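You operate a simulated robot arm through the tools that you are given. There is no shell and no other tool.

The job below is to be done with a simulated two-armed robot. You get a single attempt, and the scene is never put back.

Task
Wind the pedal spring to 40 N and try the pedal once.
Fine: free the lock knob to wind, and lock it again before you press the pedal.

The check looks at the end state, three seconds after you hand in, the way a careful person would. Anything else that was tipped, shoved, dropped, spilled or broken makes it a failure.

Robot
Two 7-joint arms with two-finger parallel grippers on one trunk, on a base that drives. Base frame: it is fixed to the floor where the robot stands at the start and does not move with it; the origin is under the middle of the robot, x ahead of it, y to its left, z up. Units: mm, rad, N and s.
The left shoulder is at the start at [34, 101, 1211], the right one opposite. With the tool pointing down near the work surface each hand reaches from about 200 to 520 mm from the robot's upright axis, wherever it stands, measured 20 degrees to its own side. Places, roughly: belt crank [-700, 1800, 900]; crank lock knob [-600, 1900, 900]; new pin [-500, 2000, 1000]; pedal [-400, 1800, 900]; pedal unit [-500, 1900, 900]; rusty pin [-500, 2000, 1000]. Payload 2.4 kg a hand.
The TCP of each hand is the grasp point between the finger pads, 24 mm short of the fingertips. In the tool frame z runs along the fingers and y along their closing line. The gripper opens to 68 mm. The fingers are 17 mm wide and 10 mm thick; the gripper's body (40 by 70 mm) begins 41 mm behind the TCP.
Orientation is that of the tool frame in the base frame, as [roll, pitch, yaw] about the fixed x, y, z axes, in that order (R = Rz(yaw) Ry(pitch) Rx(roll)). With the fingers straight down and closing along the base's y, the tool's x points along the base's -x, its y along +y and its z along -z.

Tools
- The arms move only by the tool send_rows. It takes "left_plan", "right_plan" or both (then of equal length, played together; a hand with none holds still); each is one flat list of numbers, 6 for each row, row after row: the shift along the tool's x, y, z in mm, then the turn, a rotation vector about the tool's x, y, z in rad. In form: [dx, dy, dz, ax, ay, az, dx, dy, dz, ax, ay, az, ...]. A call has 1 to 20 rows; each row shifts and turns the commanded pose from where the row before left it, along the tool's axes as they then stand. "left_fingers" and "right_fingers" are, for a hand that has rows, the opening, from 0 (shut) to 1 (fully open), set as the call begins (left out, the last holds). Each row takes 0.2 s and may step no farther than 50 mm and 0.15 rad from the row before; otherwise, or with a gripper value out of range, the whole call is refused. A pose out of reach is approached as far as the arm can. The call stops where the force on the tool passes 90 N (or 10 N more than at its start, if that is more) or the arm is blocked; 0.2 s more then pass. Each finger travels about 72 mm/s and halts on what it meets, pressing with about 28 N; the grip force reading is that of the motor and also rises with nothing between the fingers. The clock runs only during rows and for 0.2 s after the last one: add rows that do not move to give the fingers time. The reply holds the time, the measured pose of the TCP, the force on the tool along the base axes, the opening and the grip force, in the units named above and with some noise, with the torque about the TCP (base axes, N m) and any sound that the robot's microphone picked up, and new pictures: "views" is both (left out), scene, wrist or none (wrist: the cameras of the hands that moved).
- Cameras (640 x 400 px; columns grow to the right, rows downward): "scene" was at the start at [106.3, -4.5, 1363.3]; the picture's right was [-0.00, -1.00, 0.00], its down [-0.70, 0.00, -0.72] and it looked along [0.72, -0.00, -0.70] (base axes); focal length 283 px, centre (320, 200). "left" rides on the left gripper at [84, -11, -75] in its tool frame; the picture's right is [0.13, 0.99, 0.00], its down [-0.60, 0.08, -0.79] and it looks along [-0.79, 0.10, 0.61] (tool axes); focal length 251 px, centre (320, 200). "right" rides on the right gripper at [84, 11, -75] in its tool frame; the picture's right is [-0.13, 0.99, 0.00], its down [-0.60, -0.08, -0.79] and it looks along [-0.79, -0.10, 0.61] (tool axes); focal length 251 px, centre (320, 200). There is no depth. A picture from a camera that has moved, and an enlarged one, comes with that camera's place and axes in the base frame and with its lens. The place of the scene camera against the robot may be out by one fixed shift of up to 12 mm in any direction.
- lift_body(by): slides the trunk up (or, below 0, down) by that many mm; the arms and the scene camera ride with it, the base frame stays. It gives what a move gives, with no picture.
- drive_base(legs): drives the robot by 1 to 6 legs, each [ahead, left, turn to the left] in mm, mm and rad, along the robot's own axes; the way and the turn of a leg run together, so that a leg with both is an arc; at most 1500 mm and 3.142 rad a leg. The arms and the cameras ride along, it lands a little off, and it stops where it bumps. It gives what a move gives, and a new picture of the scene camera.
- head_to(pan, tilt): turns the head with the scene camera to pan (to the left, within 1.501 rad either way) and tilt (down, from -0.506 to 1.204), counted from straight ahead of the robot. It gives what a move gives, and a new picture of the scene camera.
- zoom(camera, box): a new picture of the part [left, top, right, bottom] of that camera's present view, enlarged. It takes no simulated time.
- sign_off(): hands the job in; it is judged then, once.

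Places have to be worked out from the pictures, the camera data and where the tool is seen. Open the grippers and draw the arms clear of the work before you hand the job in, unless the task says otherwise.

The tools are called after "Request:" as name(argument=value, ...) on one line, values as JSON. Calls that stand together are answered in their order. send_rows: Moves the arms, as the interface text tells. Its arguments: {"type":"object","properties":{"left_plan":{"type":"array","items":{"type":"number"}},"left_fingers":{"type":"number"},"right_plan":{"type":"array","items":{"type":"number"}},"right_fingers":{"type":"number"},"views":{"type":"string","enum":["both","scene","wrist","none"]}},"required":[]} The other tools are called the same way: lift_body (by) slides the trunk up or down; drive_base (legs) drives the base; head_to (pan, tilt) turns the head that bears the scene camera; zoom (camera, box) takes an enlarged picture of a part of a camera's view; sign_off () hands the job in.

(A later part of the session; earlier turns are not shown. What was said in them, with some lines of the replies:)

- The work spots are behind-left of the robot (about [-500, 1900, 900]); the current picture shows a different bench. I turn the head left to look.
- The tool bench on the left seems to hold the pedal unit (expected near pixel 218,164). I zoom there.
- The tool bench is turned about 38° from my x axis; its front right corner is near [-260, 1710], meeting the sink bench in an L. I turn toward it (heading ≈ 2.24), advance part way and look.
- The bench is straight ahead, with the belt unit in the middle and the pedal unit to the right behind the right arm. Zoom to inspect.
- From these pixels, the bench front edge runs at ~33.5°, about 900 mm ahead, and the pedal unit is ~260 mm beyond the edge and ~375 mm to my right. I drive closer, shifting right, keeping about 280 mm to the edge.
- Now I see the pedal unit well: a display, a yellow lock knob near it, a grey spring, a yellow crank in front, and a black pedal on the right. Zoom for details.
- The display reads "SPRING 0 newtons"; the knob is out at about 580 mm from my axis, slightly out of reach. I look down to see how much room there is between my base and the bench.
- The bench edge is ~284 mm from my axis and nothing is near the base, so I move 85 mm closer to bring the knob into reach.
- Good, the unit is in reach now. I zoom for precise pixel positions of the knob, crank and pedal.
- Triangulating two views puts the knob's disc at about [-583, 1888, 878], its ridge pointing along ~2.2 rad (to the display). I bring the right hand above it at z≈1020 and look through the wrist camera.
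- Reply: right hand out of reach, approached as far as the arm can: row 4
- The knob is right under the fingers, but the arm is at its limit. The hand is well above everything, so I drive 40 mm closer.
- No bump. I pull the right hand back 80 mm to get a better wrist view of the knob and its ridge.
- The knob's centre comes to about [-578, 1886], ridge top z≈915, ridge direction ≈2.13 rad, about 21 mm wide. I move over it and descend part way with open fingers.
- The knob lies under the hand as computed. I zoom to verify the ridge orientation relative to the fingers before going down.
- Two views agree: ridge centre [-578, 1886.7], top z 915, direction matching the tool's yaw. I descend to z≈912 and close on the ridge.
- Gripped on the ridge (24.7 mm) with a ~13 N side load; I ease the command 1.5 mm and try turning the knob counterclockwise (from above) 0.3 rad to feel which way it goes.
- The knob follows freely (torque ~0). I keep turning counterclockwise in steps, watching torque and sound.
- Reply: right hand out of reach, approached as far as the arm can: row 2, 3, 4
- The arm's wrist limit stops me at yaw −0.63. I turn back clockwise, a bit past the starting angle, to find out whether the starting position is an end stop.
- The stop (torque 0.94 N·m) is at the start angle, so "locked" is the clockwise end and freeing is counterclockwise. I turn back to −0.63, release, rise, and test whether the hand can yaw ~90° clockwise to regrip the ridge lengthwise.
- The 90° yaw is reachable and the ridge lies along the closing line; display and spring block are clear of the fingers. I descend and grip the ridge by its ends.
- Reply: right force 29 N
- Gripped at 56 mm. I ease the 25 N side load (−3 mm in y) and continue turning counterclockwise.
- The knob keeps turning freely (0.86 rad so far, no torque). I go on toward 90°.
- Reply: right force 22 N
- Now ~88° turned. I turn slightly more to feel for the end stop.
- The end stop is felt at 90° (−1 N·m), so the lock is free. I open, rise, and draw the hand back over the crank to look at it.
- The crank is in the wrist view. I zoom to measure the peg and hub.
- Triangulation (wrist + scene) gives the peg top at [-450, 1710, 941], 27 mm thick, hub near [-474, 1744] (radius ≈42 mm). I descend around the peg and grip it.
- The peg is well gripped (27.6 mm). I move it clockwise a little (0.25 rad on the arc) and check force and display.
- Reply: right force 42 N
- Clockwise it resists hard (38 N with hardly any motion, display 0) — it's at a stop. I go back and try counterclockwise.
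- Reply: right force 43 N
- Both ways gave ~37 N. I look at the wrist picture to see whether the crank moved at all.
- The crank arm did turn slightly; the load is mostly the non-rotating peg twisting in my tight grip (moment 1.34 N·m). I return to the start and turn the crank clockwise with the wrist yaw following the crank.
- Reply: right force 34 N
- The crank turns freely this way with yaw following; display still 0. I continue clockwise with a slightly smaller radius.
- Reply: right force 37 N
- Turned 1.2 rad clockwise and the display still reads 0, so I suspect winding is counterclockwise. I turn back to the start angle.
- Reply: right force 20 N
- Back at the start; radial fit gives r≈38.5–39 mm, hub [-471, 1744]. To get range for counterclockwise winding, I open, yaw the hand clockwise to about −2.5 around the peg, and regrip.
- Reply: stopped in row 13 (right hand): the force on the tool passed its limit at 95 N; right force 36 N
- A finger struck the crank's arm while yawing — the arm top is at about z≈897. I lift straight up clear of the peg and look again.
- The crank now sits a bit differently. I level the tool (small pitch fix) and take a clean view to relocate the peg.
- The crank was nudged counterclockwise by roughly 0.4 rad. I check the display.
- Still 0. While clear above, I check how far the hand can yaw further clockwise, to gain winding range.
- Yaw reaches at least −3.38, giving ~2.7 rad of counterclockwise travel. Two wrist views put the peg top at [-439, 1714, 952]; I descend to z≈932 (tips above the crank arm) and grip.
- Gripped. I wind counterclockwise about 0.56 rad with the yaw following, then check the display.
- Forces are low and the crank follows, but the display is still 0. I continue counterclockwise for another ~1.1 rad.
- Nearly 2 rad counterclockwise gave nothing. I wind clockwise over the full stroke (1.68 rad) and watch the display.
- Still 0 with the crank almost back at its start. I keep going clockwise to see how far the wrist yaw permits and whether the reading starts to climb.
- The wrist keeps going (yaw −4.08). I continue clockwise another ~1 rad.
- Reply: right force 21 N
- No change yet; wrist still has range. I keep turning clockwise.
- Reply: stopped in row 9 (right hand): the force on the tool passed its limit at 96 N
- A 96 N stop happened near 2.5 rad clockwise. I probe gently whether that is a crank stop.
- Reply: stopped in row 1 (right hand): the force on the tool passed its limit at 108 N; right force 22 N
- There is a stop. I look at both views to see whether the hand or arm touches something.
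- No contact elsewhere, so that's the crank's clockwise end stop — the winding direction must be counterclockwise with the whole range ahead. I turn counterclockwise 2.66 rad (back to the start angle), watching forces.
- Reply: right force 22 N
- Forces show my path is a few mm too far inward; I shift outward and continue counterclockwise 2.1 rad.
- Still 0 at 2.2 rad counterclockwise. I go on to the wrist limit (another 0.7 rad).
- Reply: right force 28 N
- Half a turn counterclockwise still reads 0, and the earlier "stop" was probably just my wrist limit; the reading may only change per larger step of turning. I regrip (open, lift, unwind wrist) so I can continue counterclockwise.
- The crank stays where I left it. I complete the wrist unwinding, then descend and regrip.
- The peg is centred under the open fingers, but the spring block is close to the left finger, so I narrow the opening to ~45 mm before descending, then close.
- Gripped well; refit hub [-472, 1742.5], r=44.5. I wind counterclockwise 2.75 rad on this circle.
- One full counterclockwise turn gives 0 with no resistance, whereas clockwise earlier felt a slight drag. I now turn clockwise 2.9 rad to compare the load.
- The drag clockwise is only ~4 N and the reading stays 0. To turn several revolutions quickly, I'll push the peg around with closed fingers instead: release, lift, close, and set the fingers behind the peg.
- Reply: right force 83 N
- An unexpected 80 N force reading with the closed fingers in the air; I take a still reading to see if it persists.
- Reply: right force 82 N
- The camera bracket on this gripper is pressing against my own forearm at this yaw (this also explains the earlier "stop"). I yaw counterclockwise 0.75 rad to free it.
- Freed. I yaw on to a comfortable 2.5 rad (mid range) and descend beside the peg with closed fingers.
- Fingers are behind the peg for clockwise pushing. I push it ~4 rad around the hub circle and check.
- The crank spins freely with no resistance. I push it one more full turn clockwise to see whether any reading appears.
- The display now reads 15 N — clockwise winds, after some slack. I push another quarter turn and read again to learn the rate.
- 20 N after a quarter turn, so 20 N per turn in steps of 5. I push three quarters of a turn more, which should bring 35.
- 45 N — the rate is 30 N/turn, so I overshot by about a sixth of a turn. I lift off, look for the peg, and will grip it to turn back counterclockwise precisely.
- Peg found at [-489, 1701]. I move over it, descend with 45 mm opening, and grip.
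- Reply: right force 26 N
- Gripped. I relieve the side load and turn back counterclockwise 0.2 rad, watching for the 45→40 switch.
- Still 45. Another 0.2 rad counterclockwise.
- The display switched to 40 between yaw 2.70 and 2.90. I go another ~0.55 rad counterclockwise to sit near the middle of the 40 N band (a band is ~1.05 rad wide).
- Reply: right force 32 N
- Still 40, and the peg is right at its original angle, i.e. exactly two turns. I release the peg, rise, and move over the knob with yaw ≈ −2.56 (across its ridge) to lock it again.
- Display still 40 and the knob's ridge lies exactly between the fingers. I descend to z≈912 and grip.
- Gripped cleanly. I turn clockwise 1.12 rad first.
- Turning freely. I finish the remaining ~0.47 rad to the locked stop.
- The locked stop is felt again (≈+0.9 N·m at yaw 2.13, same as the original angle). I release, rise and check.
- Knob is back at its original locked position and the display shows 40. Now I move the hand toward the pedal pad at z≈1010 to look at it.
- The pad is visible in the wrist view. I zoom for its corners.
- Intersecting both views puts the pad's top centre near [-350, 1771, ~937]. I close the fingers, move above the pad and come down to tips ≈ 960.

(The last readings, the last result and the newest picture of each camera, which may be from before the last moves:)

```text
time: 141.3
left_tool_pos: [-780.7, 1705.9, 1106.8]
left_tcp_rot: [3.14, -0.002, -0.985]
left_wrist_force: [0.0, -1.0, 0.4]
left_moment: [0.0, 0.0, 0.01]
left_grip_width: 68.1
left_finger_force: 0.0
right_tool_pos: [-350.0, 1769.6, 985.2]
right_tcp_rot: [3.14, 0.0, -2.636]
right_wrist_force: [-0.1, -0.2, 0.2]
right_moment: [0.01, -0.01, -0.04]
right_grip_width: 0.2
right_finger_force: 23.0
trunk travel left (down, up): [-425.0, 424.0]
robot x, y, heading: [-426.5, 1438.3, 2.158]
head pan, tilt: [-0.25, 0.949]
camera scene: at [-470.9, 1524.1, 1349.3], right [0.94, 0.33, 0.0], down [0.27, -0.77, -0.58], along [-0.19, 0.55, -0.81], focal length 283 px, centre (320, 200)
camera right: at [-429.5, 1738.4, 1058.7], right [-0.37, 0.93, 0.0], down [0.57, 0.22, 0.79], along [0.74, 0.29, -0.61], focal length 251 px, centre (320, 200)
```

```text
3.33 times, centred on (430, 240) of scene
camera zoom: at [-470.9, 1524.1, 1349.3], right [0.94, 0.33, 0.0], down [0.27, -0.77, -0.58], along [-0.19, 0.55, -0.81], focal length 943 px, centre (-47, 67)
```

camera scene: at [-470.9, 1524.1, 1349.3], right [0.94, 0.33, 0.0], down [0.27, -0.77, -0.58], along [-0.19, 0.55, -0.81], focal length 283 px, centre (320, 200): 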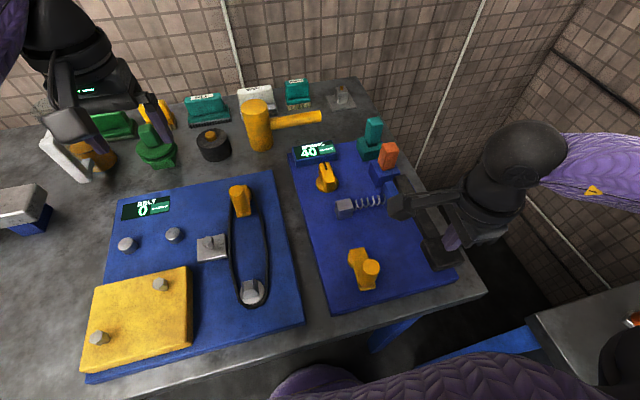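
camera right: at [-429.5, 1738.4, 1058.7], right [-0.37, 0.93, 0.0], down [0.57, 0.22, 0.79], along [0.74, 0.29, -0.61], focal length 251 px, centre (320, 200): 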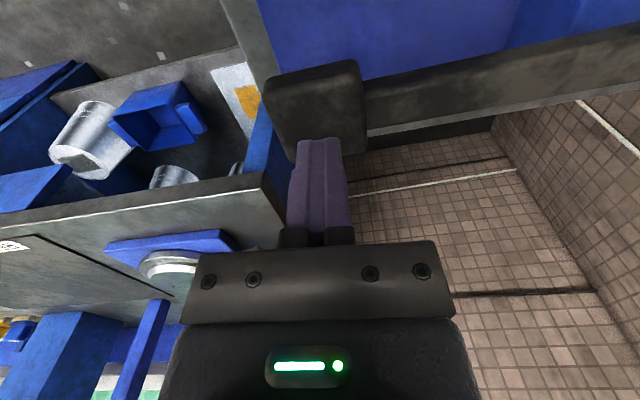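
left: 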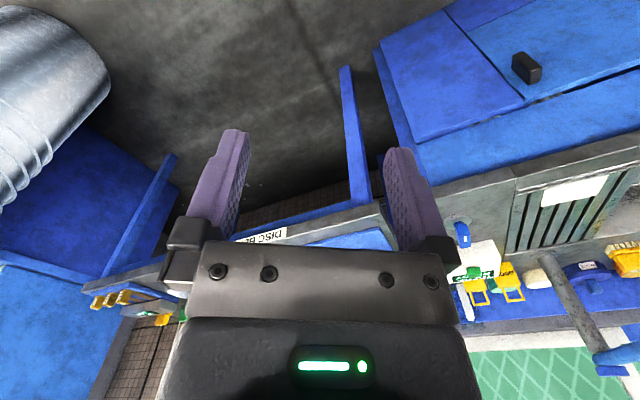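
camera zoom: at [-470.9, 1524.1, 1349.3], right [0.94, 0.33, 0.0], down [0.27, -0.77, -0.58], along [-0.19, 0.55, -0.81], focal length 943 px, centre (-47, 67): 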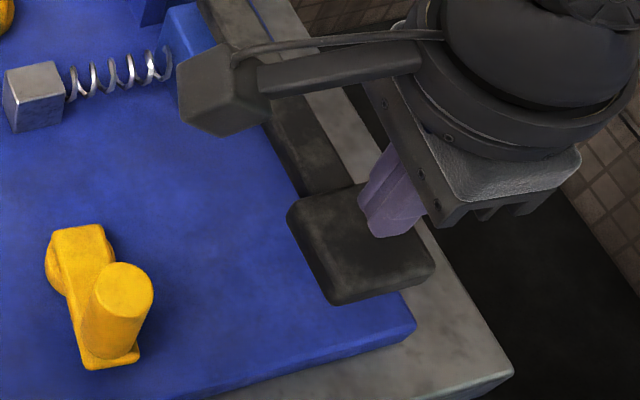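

The fingertips are over the pad, slightly toward its outer part; I shift ~9 mm inward and step down slowly to meet the pad.

Request:
send_rows(right_plan=[8.7, 0.8, 0, 0, 0, 0, 0, 0, 3, 0, 0, 0, 0, 0, 3, 0, 0, 0, 0, 0, 3, 0, 0, 0, 0, 0, 0, 0, 0, 0], right_fingers=0, views="wrist")

Request:
zoom(camera="scene", box=[370, 180, 490, 300])

```text
time: 142.5
left_tool_pos: [-779.3, 1706.9, 1107.6]
left_tcp_rot: [-3.141, -0.002, -0.983]
left_wrist_force: [-0.2, 0.1, 1.2]
left_moment: [0.06, 0.02, -0.04]
left_grip_width: 67.7
left_finger_force: 0.0
right_tool_pos: [-358.2, 1766.0, 975.9]
right_tcp_rot: [3.138, 0.0, -2.634]
right_wrist_force: [-0.4, -0.3, -0.1]
right_moment: [0.03, 0.02, -0.03]
right_grip_width: 0.1
right_finger_force: 23.5
trunk travel left (down, up): [-425.0, 424.0]
robot x, y, heading: [-429.8, 1434.2, 2.154]
head pan, tilt: [-0.25, 0.949]
camera right: at [-437.2, 1734.4, 1049.4], right [-0.37, 0.93, 0.0], down [0.57, 0.22, 0.79], along [0.74, 0.29, -0.61], focal length 251 px, centre (320, 200)
```

right: 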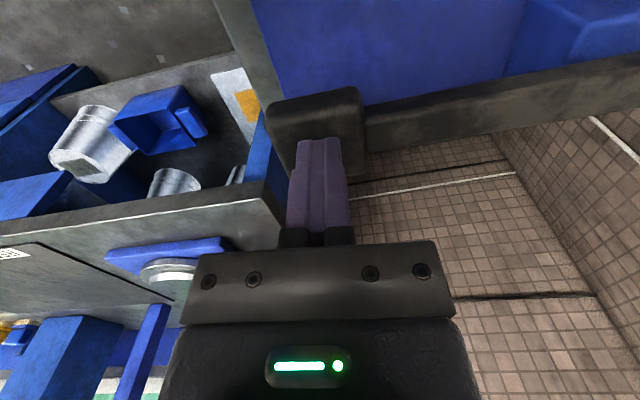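

```text
3.33 times, centred on (430, 240) of scene
camera zoom: at [-470.9, 1524.0, 1349.3], right [0.94, 0.33, 0.0], down [0.27, -0.77, -0.58], along [-0.19, 0.55, -0.81], focal length 943 px, centre (-47, 67)
```

zoom: 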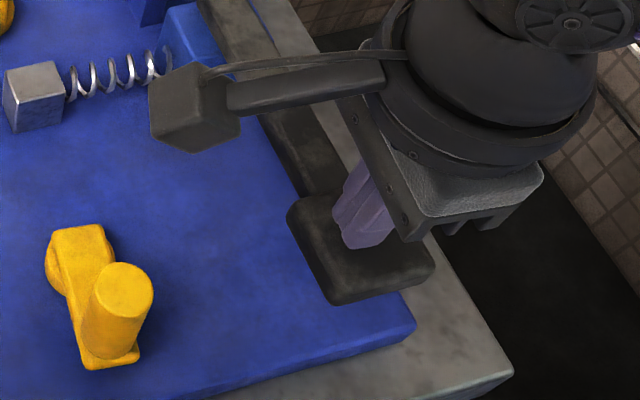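

Tips at z≈952, centred over the pad, no contact yet. I keep going down in small steps to find contact.

Request:
send_rows(right_plan=[0, 0, 4, 0, 0, 0, 0, 0, 4, 0, 0, 0, 0, 0, 4, 0, 0, 0, 0, 0, 4, 0, 0, 0], right_fingers=0, views="wrist")

```text
time: 143.5
left_tool_pos: [-780.2, 1705.7, 1107.7]
left_tcp_rot: [-3.141, -0.002, -0.984]
left_wrist_force: [0.6, 1.0, 0.4]
left_moment: [0.03, 0.0, -0.02]
left_grip_width: 68.2
left_finger_force: 0.0
right_tool_pos: [-358.4, 1767.0, 960.0]
right_tcp_rot: [3.138, -0.001, -2.636]
right_wrist_force: [-0.6, -0.6, 0.6]
right_moment: [0.0, 0.02, 0.0]
right_grip_width: 0.0
right_finger_force: 23.5
trunk travel left (down, up): [-425.0, 424.0]
robot x, y, heading: [-426.2, 1435.1, 2.156]
head pan, tilt: [-0.25, 0.949]
camera right: at [-437.2, 1734.4, 1033.6], right [-0.37, 0.93, 0.0], down [0.57, 0.22, 0.79], along [0.74, 0.29, -0.61], focal length 251 px, centre (320, 200)
```

right: 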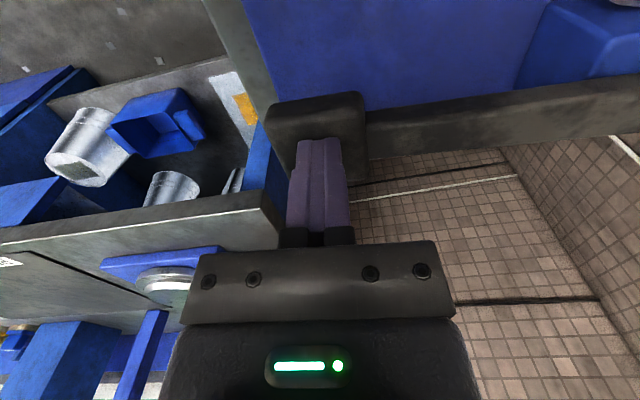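

Still no contact at tips ≈936. I continue down; once it touches I'll carry on as one press.

Request:
send_rows(right_plan=[0, 0, 4, 0, 0, 0, 0, 0, 4, 0, 0, 0, 0, 0, 4, 0, 0, 0], right_fingers=0, views="wrist")

```text
time: 144.3
left_tool_pos: [-779.8, 1706.8, 1107.2]
left_tcp_rot: [-3.141, -0.002, -0.985]
left_wrist_force: [-0.2, 0.1, 0.4]
left_moment: [0.0, 0.02, -0.02]
left_grip_width: 68.0
left_finger_force: 0.0
right_tool_pos: [-356.9, 1766.0, 947.3]
right_tcp_rot: [3.138, 0.0, -2.637]
right_wrist_force: [0.6, -0.2, 1.2]
right_moment: [0.01, 0.0, 0.02]
right_grip_width: 0.1
right_finger_force: 24.1
trunk travel left (down, up): [-425.0, 424.0]
robot x, y, heading: [-427.3, 1437.1, 2.159]
head pan, tilt: [-0.25, 0.949]
camera right: at [-437.4, 1734.2, 1021.9], right [-0.37, 0.93, 0.0], down [0.57, 0.22, 0.79], along [0.74, 0.29, -0.61], focal length 251 px, centre (320, 200)
```

right: 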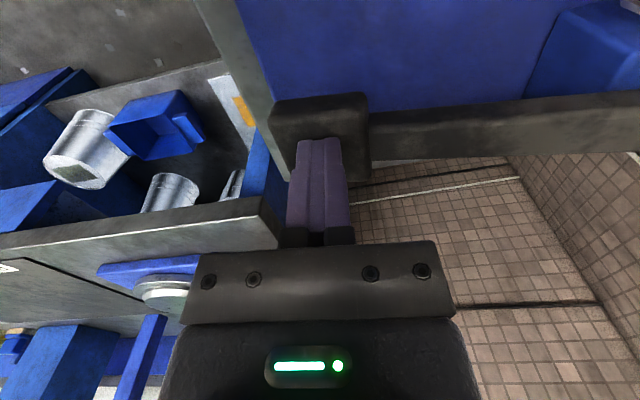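

Tips ≈923, no contact. I check the scene view of the tip over the pad.

Request:
zoom(camera="scene", box=[370, 180, 490, 300])

Request:
zoom(camera="right", box=[240, 70, 400, 200])

```text
3.33 times, centred on (430, 240) of scene
camera zoom: at [-470.9, 1524.1, 1349.3], right [0.94, 0.33, 0.0], down [0.27, -0.77, -0.58], along [-0.19, 0.55, -0.81], focal length 943 px, centre (-47, 67)
```

zoom: 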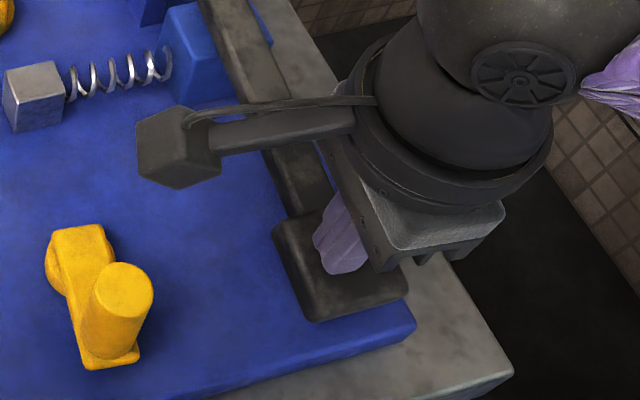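

```text
3.08 times, centred on (320, 135) of right
camera zoom: at [-437.4, 1734.2, 1021.9], right [-0.37, 0.93, 0.0], down [0.57, 0.22, 0.79], along [0.74, 0.29, -0.61], focal length 774 px, centre (320, 400)
```

zoom: 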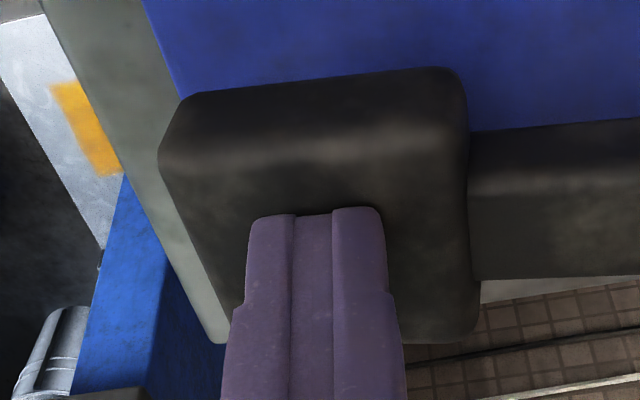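

The pad has visibly gone down with the finger, with almost no load so far. I continue this same press downward until resistance.

Request:
send_rows(right_plan=[0, 0, 3, 0, 0, 0, 0, 0, 3, 0, 0, 0, 0, 0, 3, 0, 0, 0, 0, 0, 0, 0, 0, 0], right_fingers=0, views="wrist")

Request:
zoom(camera="scene", box=[290, 130, 490, 300])

```text
time: 145.3
left_tool_pos: [-780.4, 1706.8, 1107.7]
left_tcp_rot: [-3.141, 0.0, -0.983]
left_wrist_force: [-0.1, 0.3, -0.3]
left_moment: [0.0, -0.01, -0.02]
left_grip_width: 68.1
left_finger_force: 0.1
right_tool_pos: [-357.6, 1766.3, 938.1]
right_tcp_rot: [3.138, 0.0, -2.635]
right_wrist_force: [-0.5, 0.2, 0.9]
right_moment: [0.02, 0.02, 0.0]
right_grip_width: 0.0
right_finger_force: 23.8
trunk travel left (down, up): [-425.0, 424.0]
robot x, y, heading: [-427.4, 1437.5, 2.155]
head pan, tilt: [-0.25, 0.949]
heard: click
camera right: at [-436.8, 1733.7, 1012.3], right [-0.37, 0.93, 0.0], down [0.57, 0.22, 0.79], along [0.74, 0.29, -0.61], focal length 251 px, centre (320, 200)
```

right: 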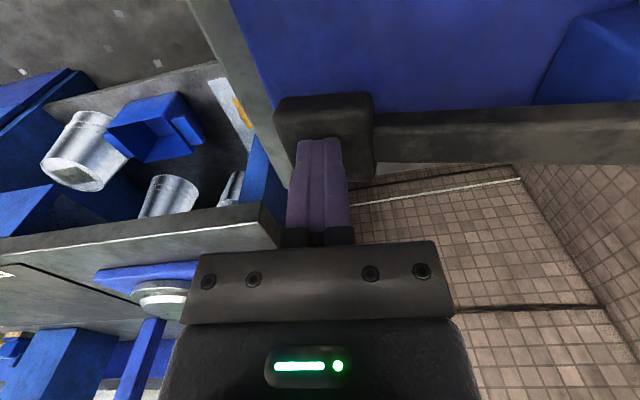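

```text
2.35 times, centred on (390, 215) of scene
camera zoom: at [-471.0, 1524.1, 1349.3], right [0.94, 0.33, 0.0], down [0.27, -0.77, -0.58], along [-0.19, 0.55, -0.81], focal length 666 px, centre (155, 165)
```

zoom: 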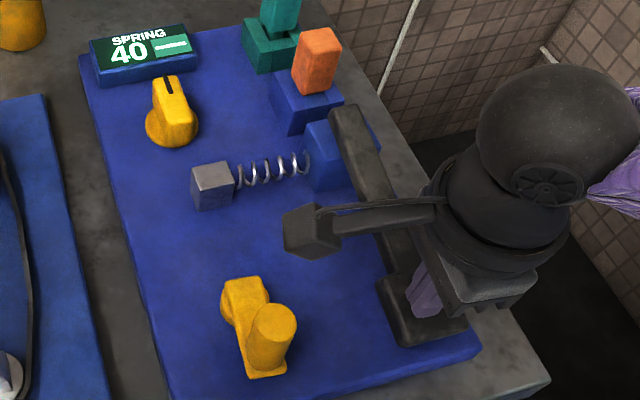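

A click was heard with the pedal down — the press registered. I now release straight up, once.

Request:
send_rows(right_plan=[0, 0, -10, 0, 0, 0, 0, 0, -15, 0, 0, 0, 0, 0, -25, 0, 0, 0, 0, 0, -30, 0, 0, 0, 0, 0, 0, 0, 0, 0, 0, 0, 0, 0, 0, 0], right_fingers=0, views="wrist")

Request:
zoom(camera="scene", box=[290, 130, 490, 300])

```text
time: 146.7
left_tool_pos: [-780.9, 1707.7, 1106.7]
left_tcp_rot: [3.14, -0.001, -0.984]
left_wrist_force: [0.7, 0.7, 0.8]
left_moment: [0.03, 0.0, -0.01]
left_grip_width: 68.3
left_finger_force: 0.0
right_tool_pos: [-355.9, 1765.6, 1017.4]
right_tcp_rot: [3.138, 0.001, -2.635]
right_wrist_force: [-0.6, -0.7, -0.2]
right_moment: [0.01, -0.02, 0.01]
right_grip_width: 0.1
right_finger_force: 23.6
trunk travel left (down, up): [-425.0, 424.0]
robot x, y, heading: [-427.9, 1436.4, 2.158]
head pan, tilt: [-0.25, 0.949]
camera right: at [-434.8, 1733.7, 1090.9], right [-0.37, 0.93, 0.0], down [0.57, 0.22, 0.79], along [0.74, 0.29, -0.61], focal length 251 px, centre (320, 200)
```

right: 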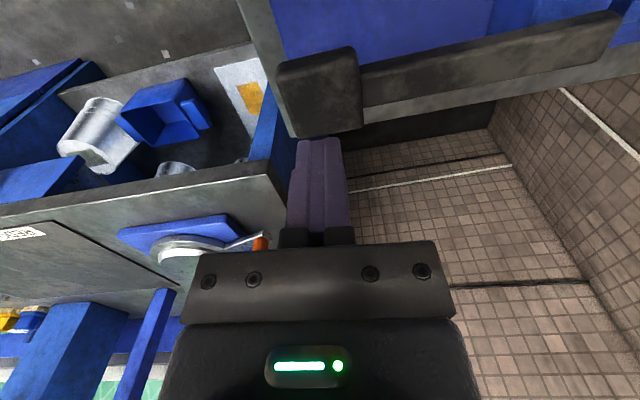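

```text
2.35 times, centred on (390, 215) of scene
camera zoom: at [-470.9, 1524.1, 1349.3], right [0.94, 0.33, 0.0], down [0.27, -0.77, -0.58], along [-0.19, 0.55, -0.81], focal length 666 px, centre (155, 165)
```

zoom: 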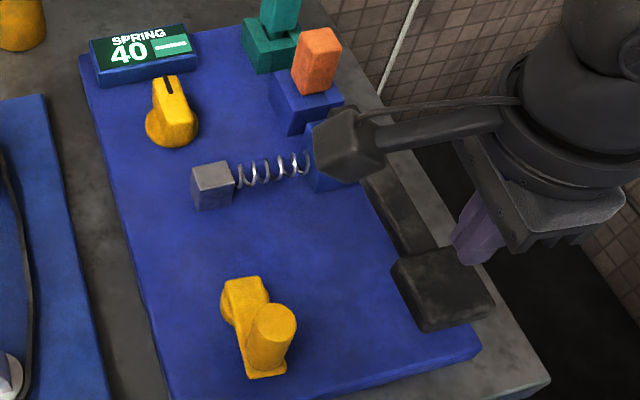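

The pedal came back up to its original position; display still 40, knob locked, crank unchanged. I open the gripper, raise the hand well clear, and back the base away.

Request:
send_rows(right_plan=[0, 0, -30, 0, 0, 0, 0, 0, -30, 0, 0, 0, 0, 0, -30, 0, 0, 0, 0, 0, -20, 0, 0, 0, 0, 0, 0, 0, 0, 0], right_fingers=1, views="none")

Request:
drive_base(legs=[[-350, 0, 0]])

Request:
zoom(camera="scene", box=[200, 20, 460, 200])

```text
time: 147.9
left_tool_pos: [-781.5, 1708.7, 1107.2]
left_tcp_rot: [-3.142, -0.003, -0.982]
left_wrist_force: [-0.2, 0.2, 1.0]
left_moment: [-0.02, 0.01, 0.0]
left_grip_width: 67.9
left_finger_force: 0.1
right_tool_pos: [-357.2, 1766.7, 1129.0]
right_tcp_rot: [3.141, -0.001, -2.636]
right_wrist_force: [0.0, 0.3, 0.6]
right_moment: [0.02, 0.0, -0.03]
right_grip_width: 68.2
right_finger_force: 0.0
trunk travel left (down, up): [-425.0, 424.0]
robot x, y, heading: [-427.2, 1437.2, 2.154]
head pan, tilt: [-0.25, 0.949]
```

```text
time: 150.2
left_tool_pos: [-590.1, 1417.7, 1107.3]
left_tcp_rot: [-3.141, 0.0, -0.984]
left_wrist_force: [1.3, -1.1, 0.0]
left_moment: [-0.02, 0.0, 0.0]
left_grip_width: 68.0
left_finger_force: 0.2
right_tool_pos: [-166.2, 1478.2, 1128.6]
right_tcp_rot: [3.136, 0.0, -2.633]
right_wrist_force: [-0.3, -0.7, -0.3]
right_moment: [0.0, 0.0, -0.03]
right_grip_width: 68.1
right_finger_force: 0.0
trunk travel left (down, up): [-425.0, 424.0]
robot x, y, heading: [-237.5, 1152.1, 2.156]
head pan, tilt: [-0.25, 0.949]
camera scene: at [-279.5, 1236.0, 1349.3], right [0.94, 0.33, 0.0], down [0.27, -0.77, -0.58], along [-0.19, 0.55, -0.81], focal length 283 px, centre (320, 200)
```

scene: 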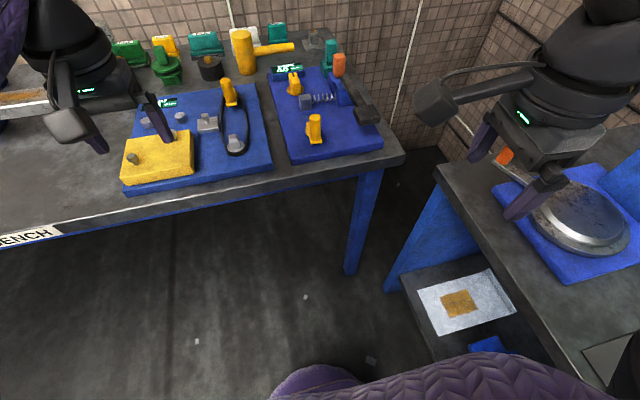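

```text
2.22 times, centred on (330, 110) of scene
camera zoom: at [-279.5, 1236.0, 1349.3], right [0.94, 0.33, 0.0], down [0.27, -0.77, -0.58], along [-0.19, 0.55, -0.81], focal length 629 px, centre (298, 400)
```

zoom: 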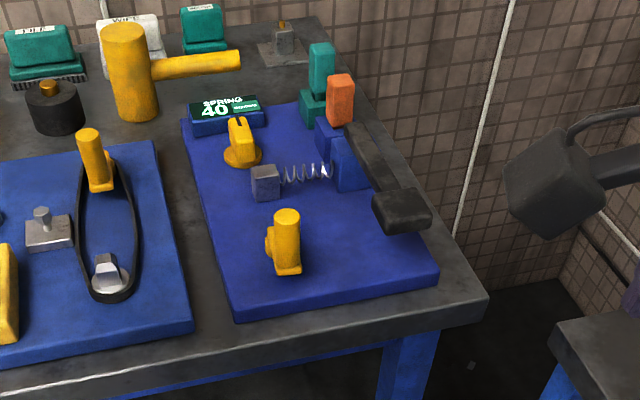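

From a distance everything is in place: display 40 N, knob in its locked position, pedal up, tools untouched, hands open and clear (no forces). I hand the job in.

Request:
sign_off()

```text
The job is handed in.
```

The pedal spring is wound to 40 N. The lock knob went back to its stop before the press, and I pressed the pedal once. A click sounded on the press, and the pedal came back up to where it started.

- **Setting:** the display steps in fives and read 40 from the last crank move to the end. I wound past to 45 first, then turned back to about the middle of the 40 band. The crank ended two turns clockwise of where it began.
- **Pedal:** it felt light, with almost no load on the fingers. I stopped at the click and did not push on to a hard stop.
- **Bumps on the way:** a finger struck the crank arm once at about 95 N and turned the crank slightly. The camera bracket on the right hand also pressed against my own forearm a few times. Nothing else on the bench was moved, as far as the pictures show.

Both hands are open and drawn clear, and the robot is backed about 350 mm away from where it worked.
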